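You operate a simulated robot arm through the tools that you are given. There is no shell and no other tool. Be economical: measure what you need, move in short steps, check, and stop when the job is done.

Carry out the task below with a simulated robot arm. There is one attempt and no reset: what you move stays moved.

TASK
Stack the finest sieve on the catch tray and the coarsest on top, clamp them and try the shaker.
Fine: switch it on till it shakes, then off again; the clamp stays on HOLD.

Only the result counts: the job must be done as asked and must still hold three seconds after the hand-in. Knocking over, shifting, dropping, spilling or breaking anything else fails it.

THE ROBOT
A 6-joint arm with a two-finger parallel gripper, fixed in place. Base frame: the origin is at the foot of the arm, x ahead of it, y to its left, z up; the work surface is at about z = 0.722. Lengths are in m, angles in rad, forces in N, time in s.
With the tool pointing down near the work surface it reaches from about 0.22 to 0.62 m from the base axis. Its first joint turns from -1.152 to 1.152 rad. Payload 2.7 kg.
The TCP is the grasp point between the finger pads, 0.023 m short of the fingertips. In the tool frame z runs along the fingers and y along their closing line. Largest opening 0.094 m; finger width 0.038, thickness 0.01; the body of the gripper, 0.054 by 0.096 m, starts 0.039 m behind the TCP.
Orientation is that of the tool frame in the base frame, as [roll, pitch, yaw] about the fixed x, y, z axes, in that order (R = Rz(yaw) Ry(pitch) Rx(roll)). With the fingers straight down and closing along the base's y, the tool's x points along the base's -x, its y along +y and its z along -z.

THE INTERFACE
- The arm moves only by the tool servo_tool. Its argument "increments" is a list that holds one entry, the list of rows, each a list of 7 numbers: the shift along the base's x, y, z in units of 200 mm (1.0 is 200 mm), then the turn, a rotation vector about the base's x, y, z in units of 120 degrees (1.0 is 120 degrees), then the opening in per cent of the stroke, from 0 (shut) to 100 (fully open). In form: [[[x, y, z, wx, wy, wz, hand], ...]]. A call has 1 to 8 rows; each row is the pose to reach, as a shift and turn from the pose commanded when the call began. A call with a number of a shift or a turn outside -1 to 1 is refused whole. Each row takes 0.2 s and may step no farther than 0.05 m and 0.15 rad from the row before; otherwise, or with a gripper value out of range, the whole call is refused. Where a pose cannot be reached the arm comes as near as it can. A force on the tool above 90 N (or 10 N above the force at the start of the call, whichever is more), or a blocked arm, ends the call early, and 0.2 s more pass. The fingers move at their own pace (about 0.045 m/s each) and stop on an object; they squeeze with about 23 N. The grip force told is the motor's: it shows also when the fingers shut on nothing. Time passes only in rows, and 0.2 s behind the last, so rows that repeat a pose let the fingers close. It gives the time, the measured TCP pose, the force on the tool (base axes), the opening and the grip force at its end, in the units of the frame above (readings bear some noise), with the torque about the TCP (base axes, N m) and any sound that the robot's microphone picked up.
- Cameras (640 x 400 px; columns grow to the right, rows downward): "scene" is fixed at [0.0626, -0.4279, 1.3906]; the picture's right is [0.86, -0.51, 0.00], its down [-0.34, -0.59, -0.73] and it looks along [0.37, 0.63, -0.68] (base axes); focal length 323 px, centre (320, 200). "wrist" rides on the gripper at [0.086, 0.016, -0.074] in the tool frame; the picture's right is [-0.18, 0.98, 0.00], its down [-0.58, -0.11, -0.81] and it looks along [-0.79, -0.15, 0.59] (tool axes); focal length 243 px, centre (320, 200). There is no depth. A picture from a camera that has moved, and an enlarged one, comes with that camera's place and axes in the base frame and with its lens.
- snapshot(camera): a new picture of that camera. No time passes.
- zoom(camera, box): a new picture of the part [left, top, right, bottom] of that camera's present view, enlarged. No time passes.
- sign_off(): hands the job in; it is judged then, once.

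Work in short steps. Places have to be worked out from the pictures, the camera data and where the tool is seen: move nearer, look again, correct. Check each grasp and each placing, and mend what went wrong. You have 120 turns and 68 pictures in all, those below and enlarged ones among them. Open the gripper and draw the arm clear of the work before you hand the job in, unless the task says otherwise; then end with one line.

The tools are called after "Emit:" as a command line: name --argument value ..., lists and objects as JSON in quotes. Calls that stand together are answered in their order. servo_tool: Moves the arm, as the interface text tells. Its arguments: {"type":"object","properties":{"increments":{"type":"array"}},"required":["increments"]} The other tools are called the same way: snapshot (camera) takes a picture; zoom (camera, box) takes an enlarged picture of a part of a camera's view; sign_off () hands the job in.

At the start:

```text
clock: 0.0
tcp_pos: [0.4489, 0.0928, 0.9961]
ee_rot: [-3.141, 0.0, -3.141]
ft_force: [-0.2, 0.2, 0.6]
torque: [0.04, 0.04, 0.03]
gripper_width: 0.094
grasp_force: 0.0
```

scene: 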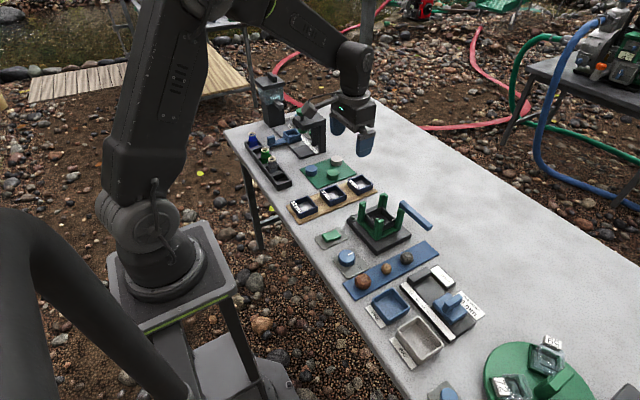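
wrist: 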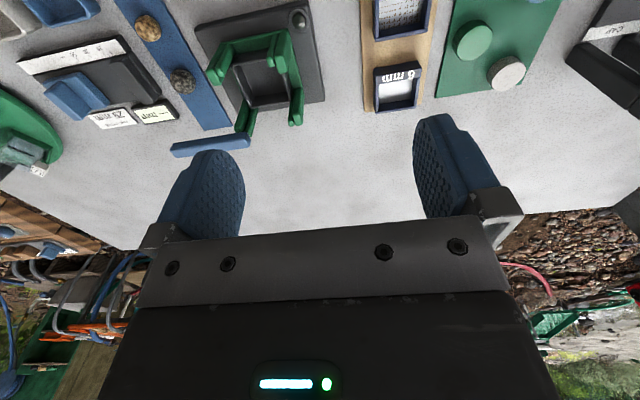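

The shaker (green posts, tray, blue clamp lever) and the three sieves on the tan board are visible; I zoom in on both to read them.

Emit:
zoom --camera "scene" --box '[270, 150, 450, 270]'

Emit:
zoom --camera "wrist" --box '[160, 0, 480, 200]'

Emit:
zoom --camera "scene" --box '[330, 230, 630, 400]'

```text
3.33 times, centred on (360, 210) of scene
camera zoom: at [0.0626, -0.4279, 1.3906], right [0.86, -0.51, 0.0], down [-0.34, -0.59, -0.73], along [0.37, 0.63, -0.68], focal length 1077 px, centre (187, 167)
```

zoom: 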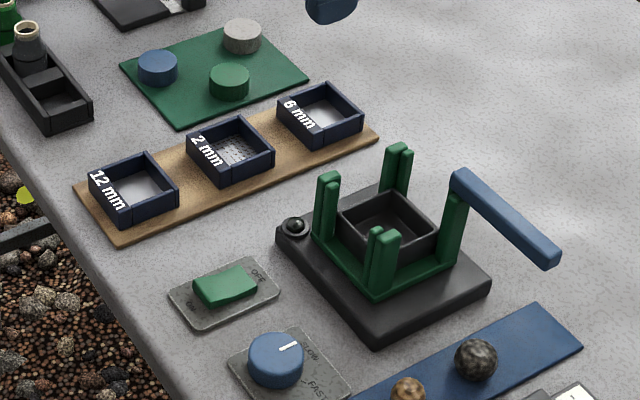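

```text
2.00 times, centred on (320, 100) of wrist
camera zoom: at [0.3621, 0.1105, 1.069], right [0.18, 0.98, 0.0], down [0.58, -0.11, 0.81], along [0.79, -0.15, -0.59], focal length 485 px, centre (320, 400)
```

zoom: 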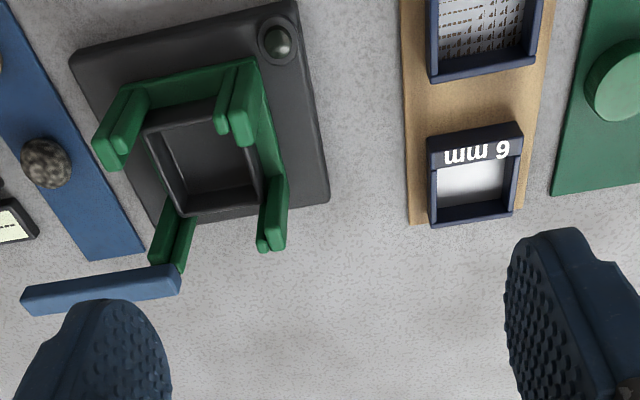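

```text
2.13 times, centred on (480, 315) of scene
camera zoom: at [0.0626, -0.4279, 1.3906], right [0.86, -0.51, 0.0], down [-0.34, -0.59, -0.73], along [0.37, 0.63, -0.68], focal length 689 px, centre (-21, -45)
```

zoom: 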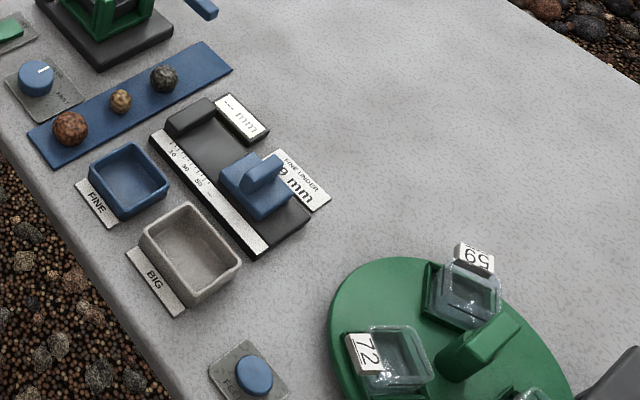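

Next I read the labels on the dial and the rocker switch, and look at the sieve tower from the side.

Emit:
zoom --camera "scene" --box '[310, 220, 380, 280]'

Emit:
zoom --camera "scene" --box '[340, 180, 440, 255]'

Emit:
zoom --camera "scene" --box '[280, 165, 380, 230]'

```text
6.67 times, centred on (345, 250) of scene
camera zoom: at [0.0626, -0.4279, 1.3906], right [0.86, -0.51, 0.0], down [-0.34, -0.59, -0.73], along [0.37, 0.63, -0.68], focal length 2153 px, centre (153, -133)
```

zoom: 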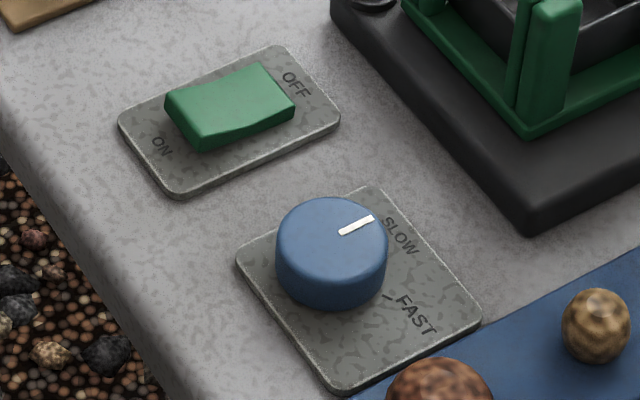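

```text
5.33 times, centred on (390, 218) of scene
camera zoom: at [0.0626, -0.4279, 1.3906], right [0.86, -0.51, 0.0], down [-0.34, -0.59, -0.73], along [0.37, 0.63, -0.68], focal length 1722 px, centre (-53, 107)
```

zoom: 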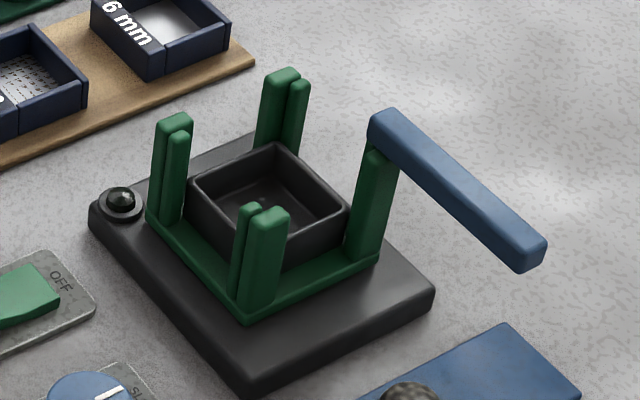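

```text
6.15 times, centred on (330, 198) of scene
camera zoom: at [0.0626, -0.4279, 1.3906], right [0.86, -0.51, 0.0], down [-0.34, -0.59, -0.73], along [0.37, 0.63, -0.68], focal length 1988 px, centre (258, 215)
```

zoom: 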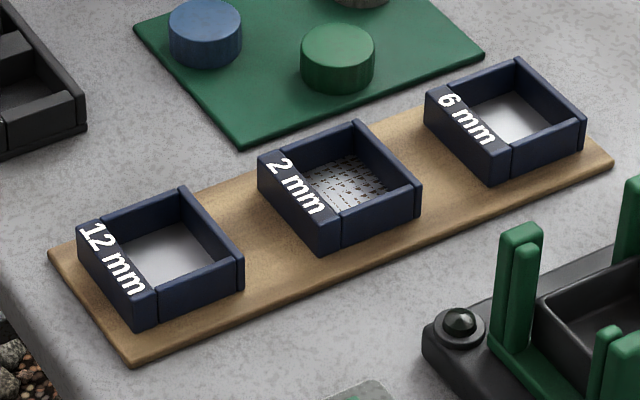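

Three sieves sit at about x=.362 (12 mm), .459 (2 mm), .556 (6 mm), y≈.17; the tray centre is near (.505, .005). I move closer to measure the shaker tower.

Emit:
servo_tool --increments '[[[-0.06, -0.116, -0.12, 0, 0, 0, 100], [-0.12, -0.232, -0.24, 0, 0, 0, 100], [-0.18, -0.35, -0.36, 0, 0, 0, 100], [-0.245, -0.465, -0.48, 0, 0, 0, 100]]]'

Emit:
zoom --camera "wrist" --box '[200, 60, 440, 210]'

```text
clock: 1.0
tcp_pos: [0.399, -0.0017, 0.8979]
ee_rot: [3.141, 0.003, -3.139]
ft_force: [0.5, 0.4, 0.1]
torque: [0.02, -0.02, 0.02]
gripper_width: 0.094
grasp_force: 0.1
```

```text
2.67 times, centred on (320, 135) of wrist
camera zoom: at [0.3119, 0.017, 0.9719], right [0.18, 0.98, 0.0], down [0.58, -0.11, 0.81], along [0.79, -0.15, -0.59], focal length 647 px, centre (320, 373)
```

zoom: 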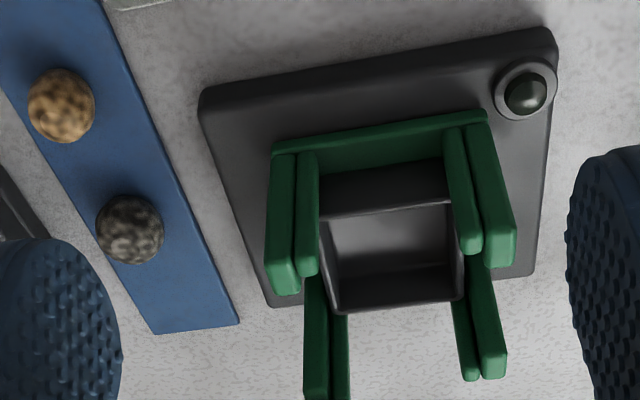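

The tower corners look like L-shaped guides; I move over so the camera sees it steeply from above.

Emit:
servo_tool --increments '[[[0.2, 0, 0.05, 0, 0, 0, 100], [0.4, 0, 0.1, 0, 0, 0, 100], [0.59, 0.0, 0.14, 0, 0, 0, 100]]]'

Emit:
zoom --camera "wrist" --box '[180, 0, 460, 175]'

Emit:
snapshot --camera "scene"

```text
clock: 1.8
tcp_pos: [0.5193, -0.0014, 0.9248]
ee_rot: [3.141, -0.001, 3.141]
ft_force: [1.6, -0.2, -0.3]
torque: [-0.03, -0.03, -0.01]
gripper_width: 0.0938
grasp_force: 0.1
```

```text
2.29 times, centred on (320, 88) of wrist
camera zoom: at [0.4316, 0.0168, 0.9994], right [0.18, 0.98, 0.0], down [0.58, -0.11, 0.81], along [0.79, -0.15, -0.59], focal length 555 px, centre (320, 457)
```

zoom: 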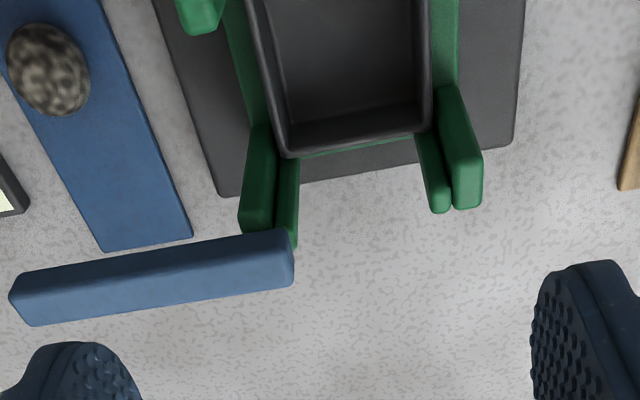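

```text
57 pictures are left
```

scene: 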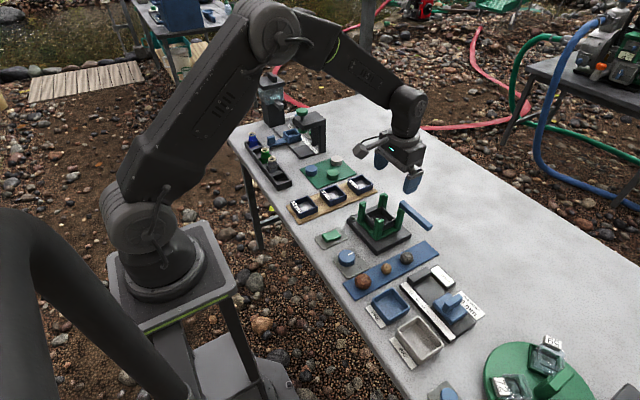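

Far guide posts seen; I zoom the scene camera tightly on the tower to measure the gaps between guides along x and y, and the lever.

Emit:
zoom --camera "scene" --box '[345, 185, 409, 225]'

Emit:
zoom --camera "scene" --box '[372, 190, 436, 230]'

```text
10.00 times, centred on (377, 205) of scene
camera zoom: at [0.0626, -0.4279, 1.3906], right [0.86, -0.51, 0.0], down [-0.34, -0.59, -0.73], along [0.37, 0.63, -0.68], focal length 3230 px, centre (-250, 150)
```

zoom: 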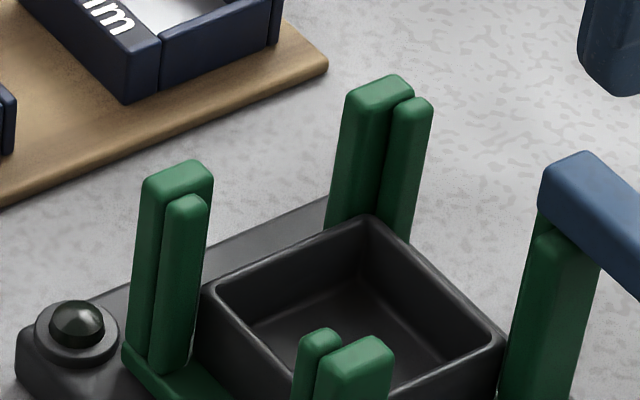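

```text
10.00 times, centred on (404, 210) of scene
camera zoom: at [0.0626, -0.4279, 1.3906], right [0.86, -0.51, 0.0], down [-0.34, -0.59, -0.73], along [0.37, 0.63, -0.68], focal length 3230 px, centre (-520, 100)
```

zoom: 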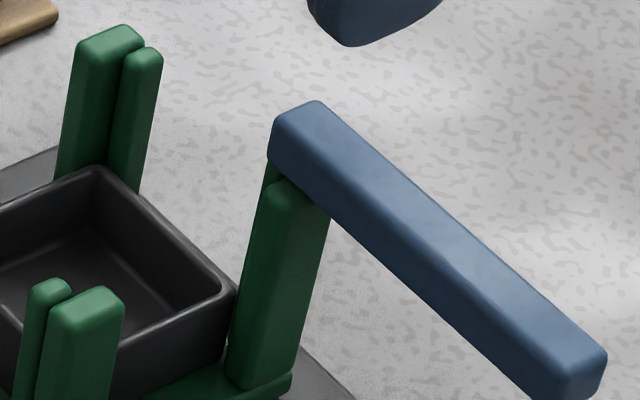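

Geometry: posts top ≈.81, tray rim ≈.767, sieves ≈.022 high, so exactly two sieves (2 mm, then 12 mm) fit under the clamp bar; the 6 mm stays. I go above the 2 mm sieve for a close look.

Emit:
servo_tool --increments '[[[-0.06, 0.17, -0.02, 0, 0, 0, 100], [-0.12, 0.34, -0.08, 0, 0, 0, 100], [-0.18, 0.51, -0.18, 0, 0, 0, 100], [-0.24, 0.68, -0.28, 0, 0, 0, 100], [-0.3, 0.857, -0.375, 0, 0, 0, 100]]]'

Emit:
snapshot --camera "wrist"

Emit:
zoom --camera "wrist" --box '[240, 20, 400, 120]'

```text
clock: 3.0
tcp_pos: [0.4593, 0.1728, 0.8496]
ee_rot: [3.141, 0.0, 3.141]
ft_force: [1.2, 0.0, 0.0]
torque: [-0.02, 0.0, 0.01]
gripper_width: 0.0938
grasp_force: 0.0
```

```text
54 pictures are left
camera wrist: at [0.3721, 0.1901, 0.9228], right [0.18, 0.98, 0.0], down [0.58, -0.11, 0.81], along [0.79, -0.15, -0.59], focal length 243 px, centre (320, 200)
```

wrist: 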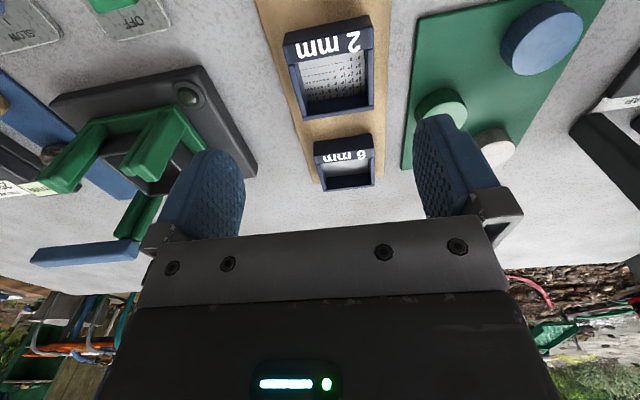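

```text
4.00 times, centred on (320, 70) of wrist
camera zoom: at [0.3721, 0.1901, 0.9228], right [0.18, 0.98, 0.0], down [0.58, -0.11, 0.81], along [0.79, -0.15, -0.59], focal length 970 px, centre (320, 720)
```

zoom: 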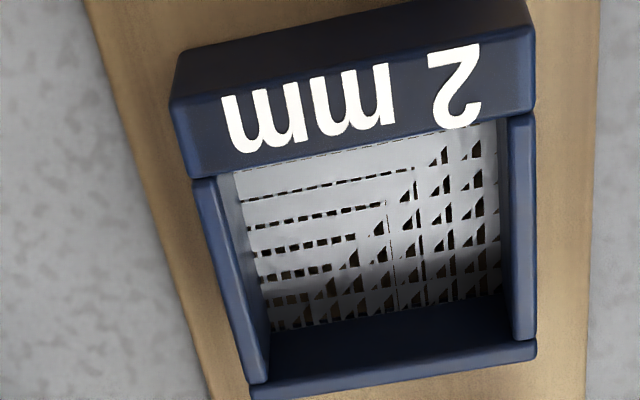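

The wrist view places the 2 mm sieve at about x .4335–.490, y .154–.211 (centre ≈.462,.182, yaw ≈0). I centre over it and go partway down to check.

Emit:
servo_tool --increments '[[[0.015, 0.05, -0.05, 0, 0, 0, 85], [0.015, 0.05, -0.2, 0, 0, 0, 85], [0.015, 0.05, -0.3, 0, 0, 0, 85]]]'

Emit:
snapshot --camera "wrist"

Emit:
zoom --camera "scene" --box '[290, 150, 402, 220]'

```text
clock: 3.8
tcp_pos: [0.4593, 0.1832, 0.7902]
ee_rot: [-3.141, 0.001, 3.14]
ft_force: [-0.2, 0.4, -0.1]
torque: [0.01, -0.01, -0.02]
gripper_width: 0.0802
grasp_force: 0.0
```

```text
52 pictures are left
camera wrist: at [0.3736, 0.2001, 0.865], right [0.18, 0.98, 0.0], down [0.58, -0.11, 0.81], along [0.79, -0.15, -0.59], focal length 243 px, centre (320, 200)
```

wrist: 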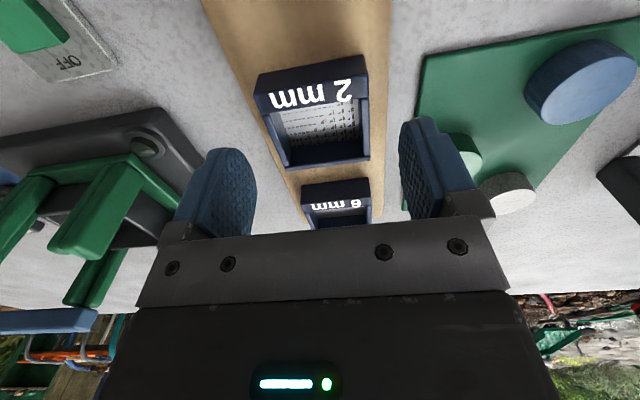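

```text
5.71 times, centred on (346, 185) of scene
camera zoom: at [0.0626, -0.4278, 1.3906], right [0.86, -0.51, 0.0], down [-0.34, -0.59, -0.73], along [0.37, 0.63, -0.68], focal length 1846 px, centre (171, 286)
```

zoom: 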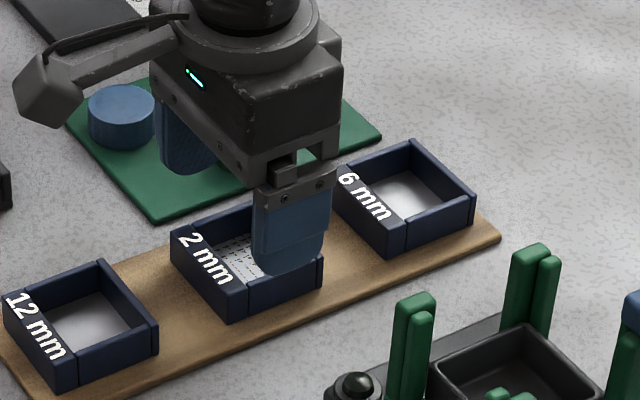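

Sieve centre computes to about (.460,.184), matching the TCP, so I descend to z≈.761 and close.

Emit:
servo_tool --increments '[[[0, 0, -0.145, 0, 0, 0, 85], [0, 0, -0.145, 0, 0, 0, 0], [0, 0, -0.145, 0, 0, 0, 0], [0, 0, -0.145, 0, 0, 0, 0], [0, 0, -0.145, 0, 0, 0, 0]]]'

Emit:
zoom --camera "scene" --box '[290, 150, 402, 220]'

```text
clock: 5.0
tcp_pos: [0.4604, 0.1822, 0.7625]
ee_rot: [3.141, 0.001, 3.142]
ft_force: [1.1, -0.1, 0.2]
torque: [0.06, -0.03, 0.03]
gripper_width: 0.0594
grasp_force: 22.8
```

```text
5.71 times, centred on (346, 185) of scene
camera zoom: at [0.0626, -0.4279, 1.3906], right [0.86, -0.51, 0.0], down [-0.34, -0.59, -0.73], along [0.37, 0.63, -0.68], focal length 1846 px, centre (171, 286)
```

zoom: 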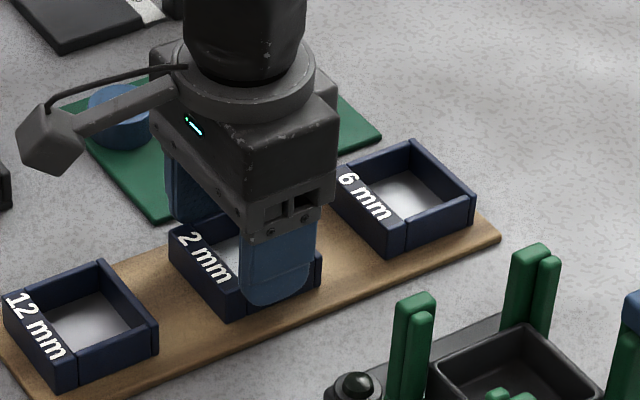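

Grip holds (0.059 m, 22.8 N). I lift and carry it toward the shaker, stopping short (x≈.43) to see the tower.

Emit:
servo_tool --increments '[[[0, 0, 0.23, 0, 0, 0, 0], [0, 0, 0.46, 0, 0, 0, 0], [0, 0, 0.69, 0, 0, 0, 0], [-0.04, -0.22, 0.69, 0, 0, 0, 0], [-0.08, -0.44, 0.69, 0, 0, 0, 0], [-0.12, -0.66, 0.69, 0, 0, 0, 0], [-0.15, -0.865, 0.69, 0, 0, 0, 0]]]'

Emit:
snapshot --camera "wrist"

Emit:
zoom --camera "wrist" --box '[220, 40, 412, 160]'

```text
clock: 6.6
tcp_pos: [0.4304, 0.0079, 0.9012]
ee_rot: [-3.141, 0.001, -3.141]
ft_force: [-0.9, 0.0, 0.2]
torque: [0.02, 0.0, 0.01]
gripper_width: 0.0593
grasp_force: 23.4
```

```text
49 pictures are left
camera wrist: at [0.3449, 0.0255, 0.9755], right [0.18, 0.98, 0.0], down [0.58, -0.11, 0.81], along [0.79, -0.15, -0.59], focal length 243 px, centre (320, 200)
```

wrist: 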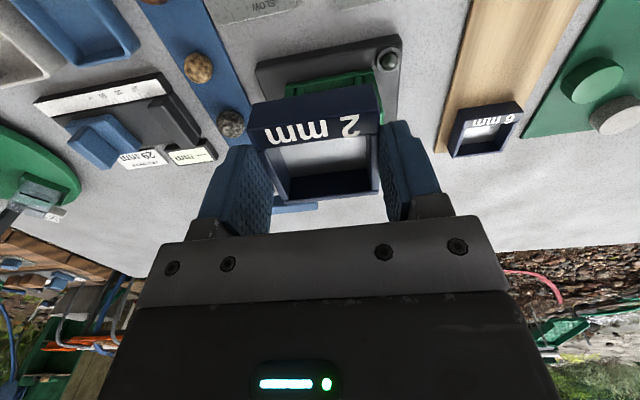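

```text
3.33 times, centred on (316, 100) of wrist
camera zoom: at [0.3449, 0.0255, 0.9755], right [0.18, 0.98, 0.0], down [0.58, -0.11, 0.81], along [0.79, -0.15, -0.59], focal length 809 px, centre (333, 533)
```

zoom: 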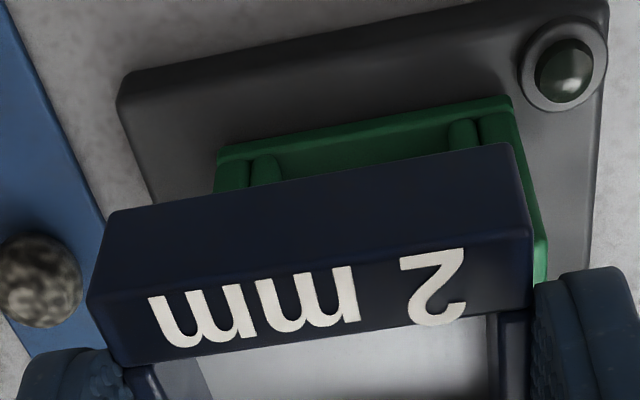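

The tray centre works out to about (.507,.0115), rim z≈.770; the sieve's centre sits ≈2 mm ahead of the TCP. I move over the tower and lower to just above the tray for a check.

Emit:
servo_tool --increments '[[[0.186, 0.01, 0, 0, 0, 0, 0], [0.372, 0.01, 0, 0, 0, 0, 0], [0.372, 0.01, 0, 0, 0, 0, 0], [0.372, 0.01, -0.15, 0, 0, 0, 0]]]'

Emit:
zoom --camera "wrist" --box '[200, 0, 440, 150]'

Emit:
zoom --camera "scene" --box '[340, 165, 440, 228]'

```text
clock: 7.6
tcp_pos: [0.5046, 0.0078, 0.8725]
ee_rot: [-3.142, 0.002, -3.14]
ft_force: [-3.2, 0.0, 10.6]
torque: [-0.28, -0.22, -0.1]
gripper_width: 0.0595
grasp_force: 22.9
```

```text
2.67 times, centred on (320, 75) of wrist
camera zoom: at [0.4175, 0.0256, 0.9466], right [0.18, 0.98, 0.0], down [0.58, -0.11, 0.81], along [0.79, -0.15, -0.59], focal length 647 px, centre (320, 533)
```

zoom: 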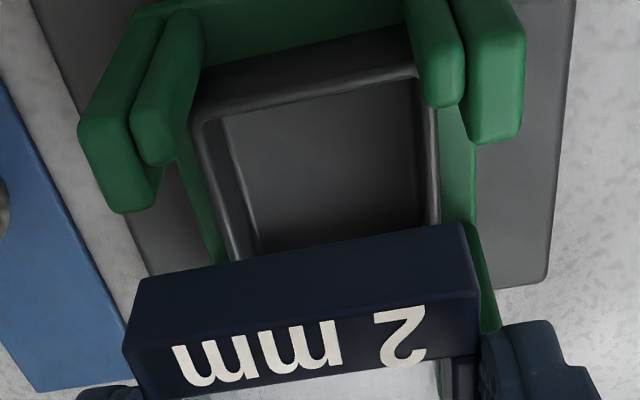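

```text
6.35 times, centred on (390, 196) of scene
camera zoom: at [0.0623, -0.4278, 1.3907], right [0.86, -0.51, 0.0], down [-0.34, -0.59, -0.73], along [0.37, 0.63, -0.68], focal length 2051 px, centre (-124, 222)
```

zoom: 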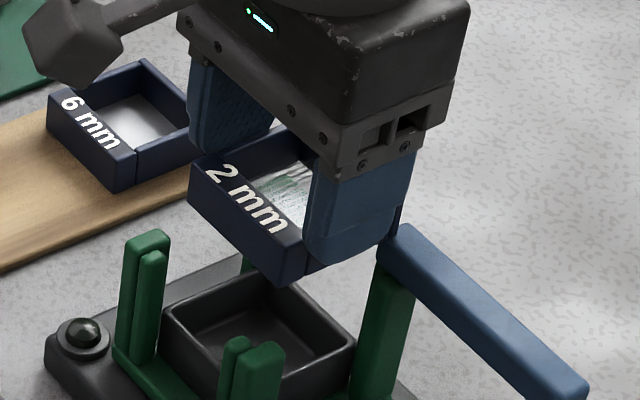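

Contact of 10 N at the far/-y corner: the sieve's edge touches the rounded edge of the clamp bar's pivot end. I back up, shift 3 mm toward −x, and lower gently.

Emit:
servo_tool --increments '[[[0, 0, 0.05, 0, 0, 0, 0], [-0.015, 0.005, 0.05, 0, 0, 0, 0], [-0.015, 0.005, 0.0, 0, 0, 0, 0], [-0.015, 0.005, -0.03, 0, 0, 0, 0]]]'

Emit:
zoom --camera "scene" --box '[365, 180, 429, 220]'

```text
clock: 8.6
tcp_pos: [0.5035, 0.0103, 0.8661]
ee_rot: [-3.141, 0.005, -3.14]
ft_force: [-2.1, 0.0, 15.3]
torque: [-0.41, -0.45, -0.05]
gripper_width: 0.0601
grasp_force: 22.6
```

```text
10.00 times, centred on (397, 200) of scene
camera zoom: at [0.0623, -0.4278, 1.3907], right [0.86, -0.51, 0.0], down [-0.34, -0.59, -0.73], along [0.37, 0.63, -0.68], focal length 3230 px, centre (-450, 200)
```

zoom: 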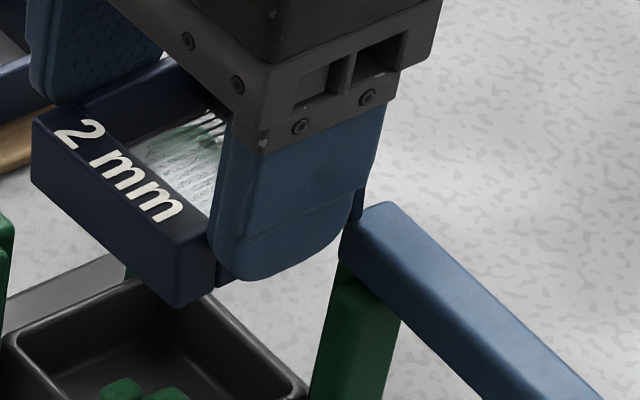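

Still 15 N at the same corner, so I lift off and move aside to inspect the bar's pivot end and check the sieve in the grip.

Emit:
servo_tool --increments '[[[0, 0, 0.17, 0, 0, 0, 0], [-0.067, 0.2, 0.17, 0, 0, 0, 0], [-0.134, 0.4, 0.17, 0, 0, 0, 0], [-0.2, 0.6, 0.15, 0, 0, 0, 0], [-0.267, 0.8, 0.12, 0, 0, 0, 0]]]'

Emit:
zoom --camera "wrist" --box '[60, 140, 220, 240]'

Emit:
zoom --camera "wrist" --box '[200, 60, 440, 210]'

Emit:
zoom --camera "scene" --box '[340, 180, 420, 230]'

```text
clock: 9.8
tcp_pos: [0.4479, 0.1704, 0.8874]
ee_rot: [3.14, 0.002, 3.141]
ft_force: [0.2, 0.1, -0.8]
torque: [0.0, 0.03, -0.01]
gripper_width: 0.0597
grasp_force: 22.8
```

```text
4.00 times, centred on (140, 190) of wrist
camera zoom: at [0.3613, 0.189, 0.9621], right [0.18, 0.98, 0.0], down [0.58, -0.11, 0.81], along [0.79, -0.15, -0.59], focal length 970 px, centre (1040, 240)
```

zoom: 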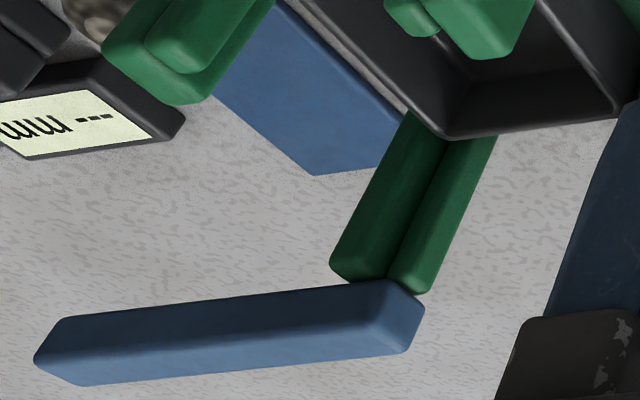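

```text
2.67 times, centred on (320, 135) of wrist
camera zoom: at [0.3613, 0.189, 0.9621], right [0.18, 0.98, 0.0], down [0.58, -0.11, 0.81], along [0.79, -0.15, -0.59], focal length 647 px, centre (320, 373)
```

zoom: 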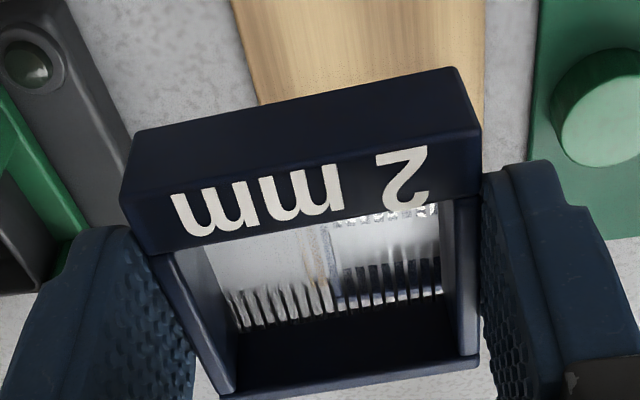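

```text
8.00 times, centred on (380, 205) of scene
camera zoom: at [0.0626, -0.4279, 1.3907], right [0.86, -0.51, 0.0], down [-0.34, -0.59, -0.73], along [0.37, 0.63, -0.68], focal length 2584 px, centre (-160, 160)
```

zoom: 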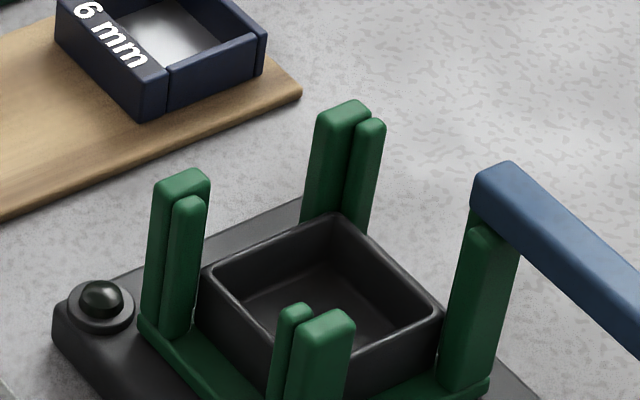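

Triangulating gives guide tops z≈.806, the bar spanning about .826–.845 and overlapping the pocket corner, and sieve height ≈.0185. So I'll come down offset toward −x past the bar, then slide under it; first to just above.

Emit:
servo_tool --increments '[[[0.0, -0.15, 0.06, 0, 0, 0, 0], [0.06, -0.36, 0.06, 0, 0, 0, 0], [0.12, -0.58, 0.06, 0, 0, 0, 0], [0.235, -0.797, 0.06, 0, 0, 0, 0], [0.235, -0.797, -0.1, 0, 0, 0, 0], [0.235, -0.797, -0.2, 0, 0, 0, 0]]]'

Emit:
zoom --camera "scene" --box '[355, 175, 435, 225]'

Emit:
zoom --camera "wrist" --box '[160, 0, 480, 200]'

```text
clock: 11.2
tcp_pos: [0.4951, 0.0107, 0.8474]
ee_rot: [-3.141, 0.0, 3.142]
ft_force: [-0.7, -0.9, 1.2]
torque: [0.03, 0.07, 0.0]
gripper_width: 0.0596
grasp_force: 23.0
```

```text
8.00 times, centred on (395, 200) of scene
camera zoom: at [0.0625, -0.4279, 1.3906], right [0.86, -0.51, 0.0], down [-0.34, -0.59, -0.73], along [0.37, 0.63, -0.68], focal length 2584 px, centre (-280, 200)
```

zoom: 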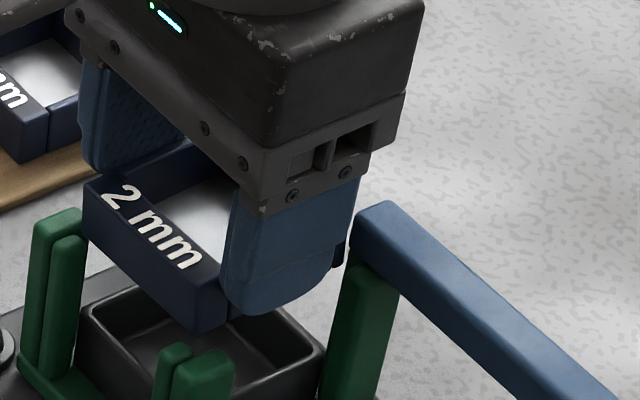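

```text
2.00 times, centred on (320, 100) of wrist
camera zoom: at [0.4096, 0.0284, 0.9219], right [0.18, 0.98, 0.0], down [0.58, -0.11, 0.81], along [0.79, -0.15, -0.59], focal length 485 px, centre (320, 400)
```

zoom: 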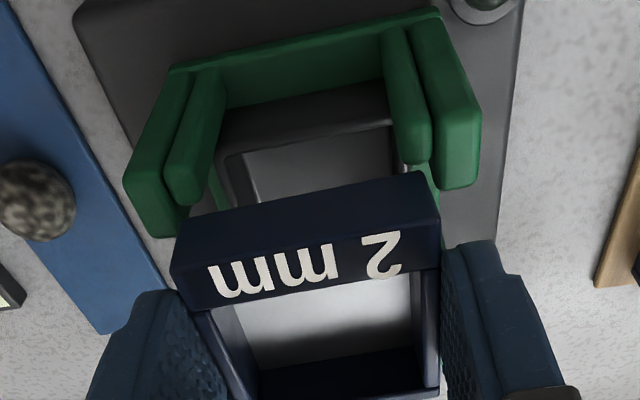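

No contact beside the bar now. I lower to just above the guide tops and slide +x 9 mm under the bar, watching the force.

Emit:
servo_tool --increments '[[[0, 0, -0.0625, 0, 0, 0, 0], [0, 0, -0.0625, 0, 0, 0, 0], [0.02, 0, -0.0625, 0, 0, 0, 0], [0.04, 0, -0.0625, 0, 0, 0, 0], [0.05, 0, -0.0625, 0, 0, 0, 0]]]'

Emit:
zoom --camera "scene" --box '[355, 175, 435, 225]'

```text
clock: 12.4
tcp_pos: [0.5032, 0.0114, 0.8345]
ee_rot: [-3.142, -0.011, 3.142]
ft_force: [-21.0, 0.4, 1.5]
torque: [-0.02, 0.54, 0.02]
gripper_width: 0.0595
grasp_force: 23.1
```

```text
8.00 times, centred on (395, 200) of scene
camera zoom: at [0.0621, -0.4278, 1.3907], right [0.86, -0.51, 0.0], down [-0.34, -0.59, -0.73], along [0.37, 0.63, -0.68], focal length 2584 px, centre (-280, 200)
```

zoom: 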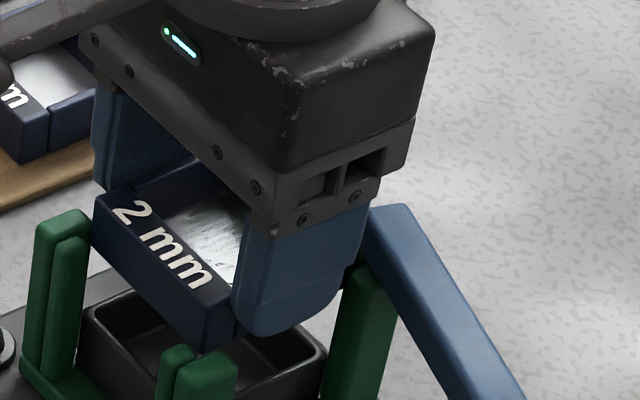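

The bar swung a little (it moves freely) and the sieve's bottom now bears against the far guides (21 N). I relieve ~1.5 mm in −x and lower slowly.

Emit:
servo_tool --increments '[[[-0.008, 0, 0, 0, 0, 0, 0], [-0.008, 0, 0, 0, 0, 0, 0], [-0.008, 0, -0.015, 0, 0, 0, 0], [-0.008, 0, -0.03, 0, 0, 0, 0]]]'

Emit:
zoom --camera "scene" --box '[355, 175, 435, 225]'

Emit:
zoom --camera "wrist" --box '[200, 0, 440, 150]'

```text
clock: 13.4
tcp_pos: [0.5031, 0.0098, 0.8299]
ee_rot: [-3.141, 0.0, -3.142]
ft_force: [-19.4, 0.4, 6.0]
torque: [-0.03, 0.36, -0.07]
gripper_width: 0.0595
grasp_force: 23.4
```

```text
8.00 times, centred on (395, 200) of scene
camera zoom: at [0.0621, -0.4278, 1.3907], right [0.86, -0.51, 0.0], down [-0.34, -0.59, -0.73], along [0.37, 0.63, -0.68], focal length 2584 px, centre (-280, 200)
```

zoom: 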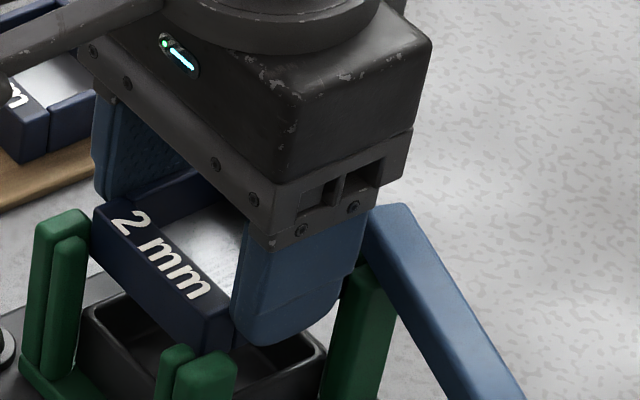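

```text
2.67 times, centred on (320, 75) of wrist
camera zoom: at [0.4169, 0.0288, 0.9046], right [0.18, 0.98, 0.0], down [0.58, -0.11, 0.8], along [0.79, -0.15, -0.59], focal length 647 px, centre (320, 533)
```

zoom: 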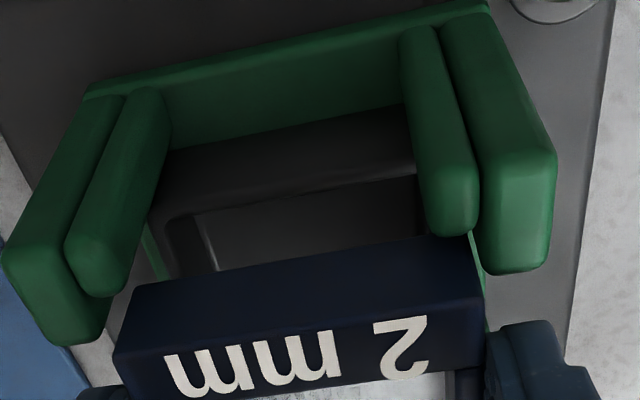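

Force still −19 N in x; the near edge appears level with the near guides, so the pocket is snug. Back off another 1.2 mm at constant height.

Emit:
servo_tool --increments '[[[-0.003, 0, 0, 0, 0, 0, 0], [-0.006, 0, 0, 0, 0, 0, 0], [-0.006, 0, 0, 0, 0, 0, 0]]]'

```text
clock: 14.2
tcp_pos: [0.5051, 0.0117, 0.8299]
ee_rot: [-3.141, 0.002, -3.14]
ft_force: [-11.1, -0.1, 1.4]
torque: [0.0, 0.31, -0.07]
gripper_width: 0.0593
grasp_force: 22.9
```

Stiffness is ≈7 N/mm; another 1.5 mm should null it, then lower a few mm.

Emit:
servo_tool --increments '[[[-0.008, 0, 0, 0, 0, 0, 0], [-0.008, 0, 0, 0, 0, 0, 0], [-0.008, 0, -0.02, 0, 0, 0, 0], [-0.008, 0, -0.02, 0, 0, 0, 0]]]'

```text
clock: 15.2
tcp_pos: [0.5026, 0.013, 0.8265]
ee_rot: [-3.141, 0.002, 3.14]
ft_force: [-0.3, 1.5, 0.0]
torque: [-0.02, -0.01, -0.02]
gripper_width: 0.0596
grasp_force: 22.8
```

Forces are nil and it's descending into the guides. I continue down to near the tray rim.

Emit:
servo_tool --increments '[[[0, 0, -0.03, 0, 0, 0, 0], [0, 0, -0.06, 0, 0, 0, 0], [0, 0, -0.09, 0, 0, 0, 0], [0, 0, -0.12, 0, 0, 0, 0]]]'

Emit:
zoom --camera "scene" --box '[345, 180, 425, 230]'

```text
clock: 16.2
tcp_pos: [0.5046, 0.0124, 0.8047]
ee_rot: [-3.141, 0.007, -3.14]
ft_force: [-2.5, 0.2, 20.0]
torque: [-0.02, 0.4, 0.04]
gripper_width: 0.0594
grasp_force: 23.2
```

```text
8.00 times, centred on (385, 205) of scene
camera zoom: at [0.0622, -0.4279, 1.3907], right [0.86, -0.51, 0.0], down [-0.34, -0.59, -0.73], along [0.37, 0.63, -0.68], focal length 2584 px, centre (-200, 160)
```

zoom: 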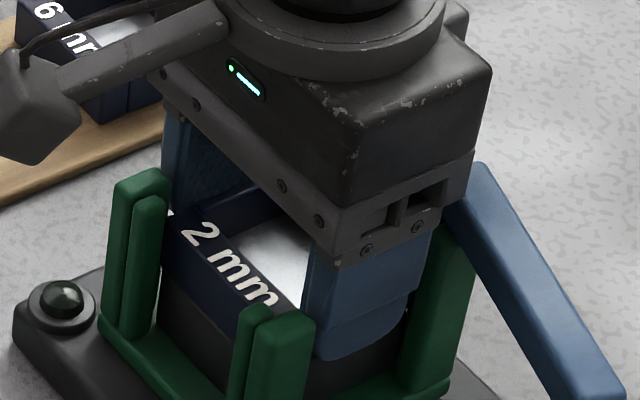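

The sieve is seated on the tray rim (20 N up). I ease off slightly and open to 75 % only, to stay clear of the bar, then check.

Emit:
servo_tool --increments '[[[0, 0, 0.008, 0, 0, 0, 0], [0, 0, 0.008, 0, 0, 0, 73], [0, 0, 0.008, 0, 0, 0, 73], [0, 0, 0.008, 0, 0, 0, 73]]]'

Emit:
zoom --camera "scene" --box '[345, 180, 425, 230]'

```text
clock: 17.2
tcp_pos: [0.5011, 0.0105, 0.8034]
ee_rot: [3.141, 0.0, -3.14]
ft_force: [-0.1, -0.2, 0.6]
torque: [0.02, 0.01, 0.01]
gripper_width: 0.0687
grasp_force: 0.1
```

```text
8.00 times, centred on (385, 205) of scene
camera zoom: at [0.0626, -0.4279, 1.3906], right [0.86, -0.51, 0.0], down [-0.34, -0.59, -0.73], along [0.37, 0.63, -0.68], focal length 2584 px, centre (-200, 160)
```

zoom: 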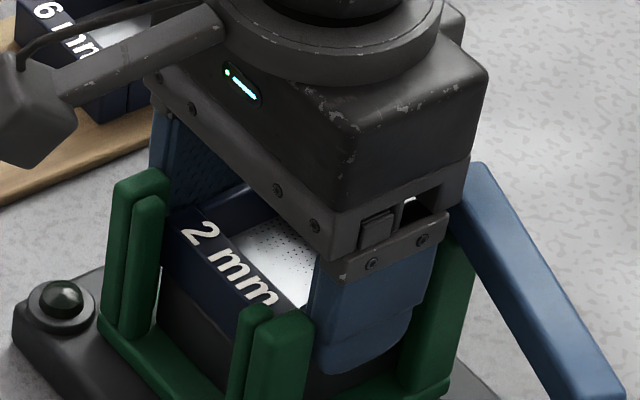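

Released. I lift straight up and step back to inspect the tower from above.

Emit:
servo_tool --increments '[[[0, 0, 0.2, 0, 0, 0, 73], [0, 0, 0.4, 0, 0, 0, 73], [0, 0, 0.55, 0, 0, 0, 73], [-0.2, 0, 0.55, 0, 0, 0, 85]]]'

Emit:
zoom --camera "wrist" --box '[200, 40, 440, 190]'

Emit:
zoom --camera "scene" --box '[345, 180, 425, 230]'

```text
clock: 18.2
tcp_pos: [0.4612, 0.0129, 0.9159]
ee_rot: [-3.141, -0.001, -3.141]
ft_force: [-0.4, 0.0, -0.1]
torque: [0.0, 0.01, -0.02]
gripper_width: 0.0799
grasp_force: 0.1
```

```text
2.67 times, centred on (320, 115) of wrist
camera zoom: at [0.3746, 0.0308, 0.989], right [0.18, 0.98, 0.0], down [0.58, -0.11, 0.81], along [0.79, -0.15, -0.59], focal length 647 px, centre (320, 427)
```

zoom: 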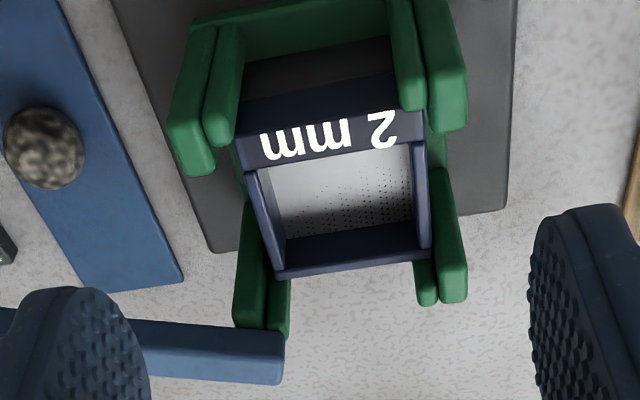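

```text
8.00 times, centred on (385, 205) of scene
camera zoom: at [0.0626, -0.4279, 1.3906], right [0.86, -0.51, 0.0], down [-0.34, -0.59, -0.73], along [0.37, 0.63, -0.68], focal length 2584 px, centre (-200, 160)
```

zoom: 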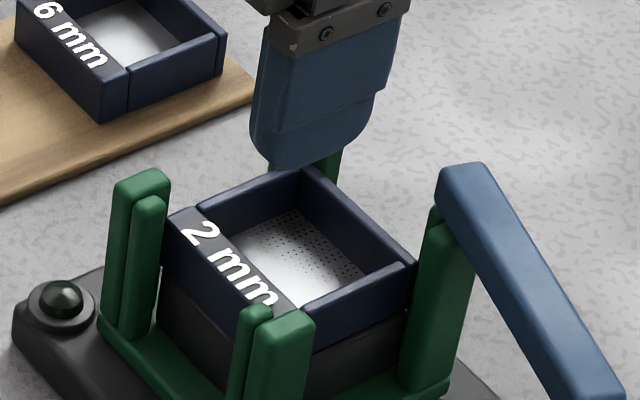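

The 2 mm sieve sits squarely on the tray between guides. To decide the height question precisely I take a low, nearly horizontal view of the tower and bar.

Emit:
servo_tool --increments '[[[-0.22, 0, 0, 0, 0, 0, 85], [-0.44, 0, -0.05, 0, 0, 0, 85], [-0.65, 0, -0.15, 0, 0, 0, 85], [-0.655, 0, -0.38, 0, 0, 0, 85], [-0.655, 0, -0.58, 0, 0, 0, 85]]]'

Emit:
zoom --camera "wrist" --box '[220, 80, 420, 205]'

```text
clock: 19.4
tcp_pos: [0.3304, 0.0118, 0.7969]
ee_rot: [3.141, 0.0, 3.141]
ft_force: [0.0, 0.1, -0.2]
torque: [-0.01, 0.03, -0.01]
gripper_width: 0.0799
grasp_force: 0.1
```

```text
3.20 times, centred on (320, 142) of wrist
camera zoom: at [0.2436, 0.0297, 0.8703], right [0.18, 0.98, 0.0], down [0.58, -0.11, 0.81], along [0.79, -0.15, -0.59], focal length 776 px, centre (320, 384)
```

zoom: 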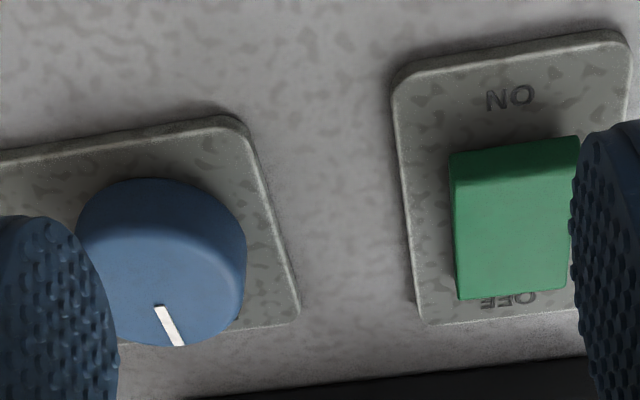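

The tower is further down the picture (this view also shows the rocker's ON end toward −x). Zoom there.

Emit:
zoom --camera "wrist" --box '[220, 165, 380, 265]'

Emit:
snapshot --camera "wrist"

```text
4.00 times, centred on (300, 215) of wrist
camera zoom: at [0.2436, 0.0297, 0.8703], right [0.18, 0.98, 0.0], down [0.58, -0.11, 0.81], along [0.79, -0.15, -0.59], focal length 970 px, centre (400, 140)
```

zoom: 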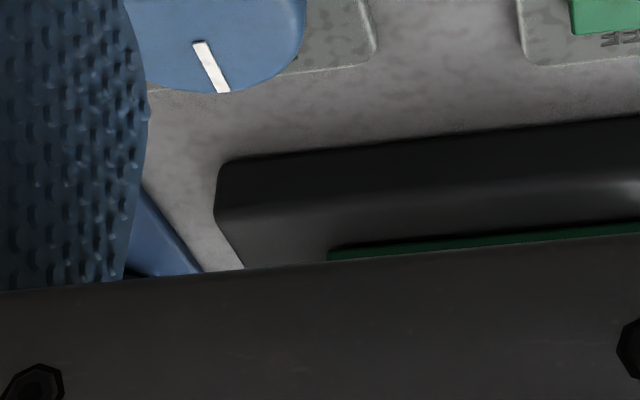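

```text
30 pictures are left
camera wrist: at [0.2436, 0.0297, 0.8703], right [0.18, 0.98, 0.0], down [0.58, -0.11, 0.81], along [0.79, -0.15, -0.59], focal length 243 px, centre (320, 200)
```

wrist: 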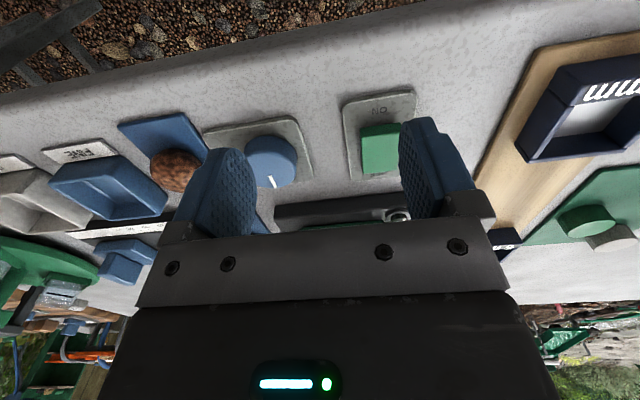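

The body hides the tower here, but contact heights already show the bar's underside is below where a third sieve's top would be, and guides reach only two sieves high: so 2 mm + 12 mm, leaving the 6 mm. Next, move over the 12 mm sieve.

Emit:
servo_tool --increments '[[[0, 0, 0.2, 0, 0, 0, 85], [0.04, 0.2, 0.265, 0, 0, 0, 85], [0.08, 0.42, 0.265, 0, 0, 0, 85], [0.12, 0.64, 0.265, 0, 0, 0, 85], [0.15, 0.856, 0.265, 0, 0, 0, 85]]]'

Emit:
zoom --camera "wrist" --box '[240, 20, 400, 120]'

```text
clock: 20.6
tcp_pos: [0.3593, 0.1843, 0.8503]
ee_rot: [-3.141, -0.001, 3.141]
ft_force: [-0.2, 0.2, 0.4]
torque: [-0.01, 0.01, 0.02]
gripper_width: 0.0799
grasp_force: 0.1
```

```text
4.00 times, centred on (320, 70) of wrist
camera zoom: at [0.2723, 0.2024, 0.9251], right [0.18, 0.98, 0.0], down [0.58, -0.11, 0.81], along [0.79, -0.15, -0.59], focal length 970 px, centre (320, 720)
```

zoom: 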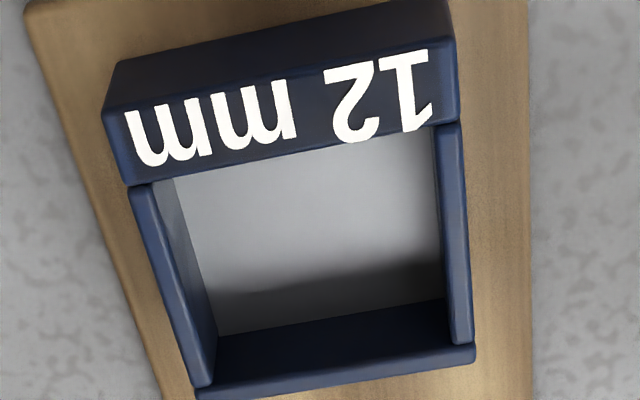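

12 mm sieve centre ≈(.361,.183), yaw ≈0. Descend and grip as with the first.

Emit:
servo_tool --increments '[[[0.005, -0.005, -0.2, 0, 0, 0, 85], [0.005, -0.005, -0.36, 0, 0, 0, 85], [0.005, -0.005, -0.44, 0, 0, 0, 85], [0.005, -0.005, -0.44, 0, 0, 0, 0], [0.005, -0.005, -0.44, 0, 0, 0, 0], [0.005, -0.005, -0.44, 0, 0, 0, 0], [0.005, -0.005, -0.44, 0, 0, 0, 0]]]'

```text
clock: 22.2
tcp_pos: [0.3612, 0.1832, 0.7627]
ee_rot: [3.141, -0.001, 3.141]
ft_force: [-0.8, 0.3, -0.1]
torque: [0.01, 0.01, -0.01]
gripper_width: 0.0595
grasp_force: 22.8
```

Gripped. Lift and carry it to above the tower at the same command position that fitted the first sieve.

Emit:
servo_tool --increments '[[[0, 0, 0.23, 0, 0, 0, 0], [0, 0, 0.46, 0, 0, 0, 0], [0, 0, 0.69, 0, 0, 0, 0], [0.14, -0.17, 0.69, 0, 0, 0, 0], [0.28, -0.34, 0.69, 0, 0, 0, 0], [0.42, -0.51, 0.69, 0, 0, 0, 0], [0.56, -0.68, 0.69, 0, 0, 0, 0], [0.7, -0.851, 0.69, 0, 0, 0, 0]]]'

Emit:
servo_tool --increments '[[[0, 0, -0.05, 0, 0, 0, 0], [0, 0, -0.1, 0, 0, 0, 0], [0, 0, -0.13, 0, 0, 0, 0]]]'

Emit:
zoom --camera "scene" --box '[350, 175, 430, 225]'

```text
clock: 24.0
tcp_pos: [0.5016, 0.0109, 0.9009]
ee_rot: [3.139, 0.001, -3.139]
ft_force: [1.0, 0.1, -0.6]
torque: [-0.01, -0.04, -0.01]
gripper_width: 0.0592
grasp_force: 22.9
```

```text
clock: 24.8
tcp_pos: [0.5014, 0.0128, 0.8744]
ee_rot: [3.14, -0.002, 3.141]
ft_force: [0.3, -0.5, -1.2]
torque: [-0.01, -0.01, 0.02]
gripper_width: 0.0592
grasp_force: 22.8
```

```text
8.00 times, centred on (390, 200) of scene
camera zoom: at [0.0626, -0.4279, 1.3906], right [0.86, -0.51, 0.0], down [-0.34, -0.59, -0.73], along [0.37, 0.63, -0.68], focal length 2584 px, centre (-240, 200)
```

zoom: 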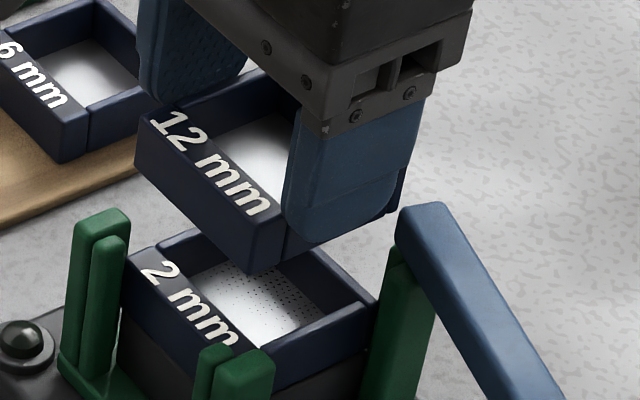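

Aligned and clear of the bar so far. Lower in small steps toward the first sieve's top.

Emit:
servo_tool --increments '[[[0, 0, -0.05, 0, 0, 0, 0], [0, 0, -0.1, 0, 0, 0, 0], [0, 0, -0.15, 0, 0, 0, 0], [0, 0, -0.19, 0, 0, 0, 0], [0, 0, -0.21, 0, 0, 0, 0]]]'

Emit:
zoom --camera "scene" --box '[350, 175, 430, 225]'

```text
clock: 26.0
tcp_pos: [0.5019, 0.0112, 0.8355]
ee_rot: [-3.141, 0.005, -3.14]
ft_force: [-5.6, -0.7, 20.3]
torque: [0.0, 0.44, 0.02]
gripper_width: 0.0595
grasp_force: 23.0
```

```text
8.00 times, centred on (390, 200) of scene
camera zoom: at [0.0621, -0.4279, 1.3907], right [0.86, -0.51, 0.0], down [-0.34, -0.59, -0.73], along [0.37, 0.63, -0.68], focal length 2584 px, centre (-240, 200)
```

zoom: 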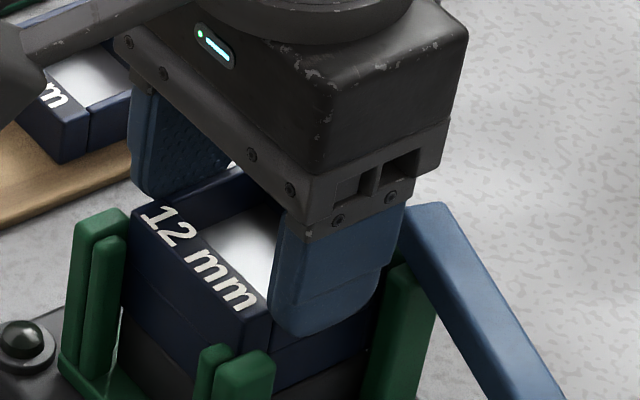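

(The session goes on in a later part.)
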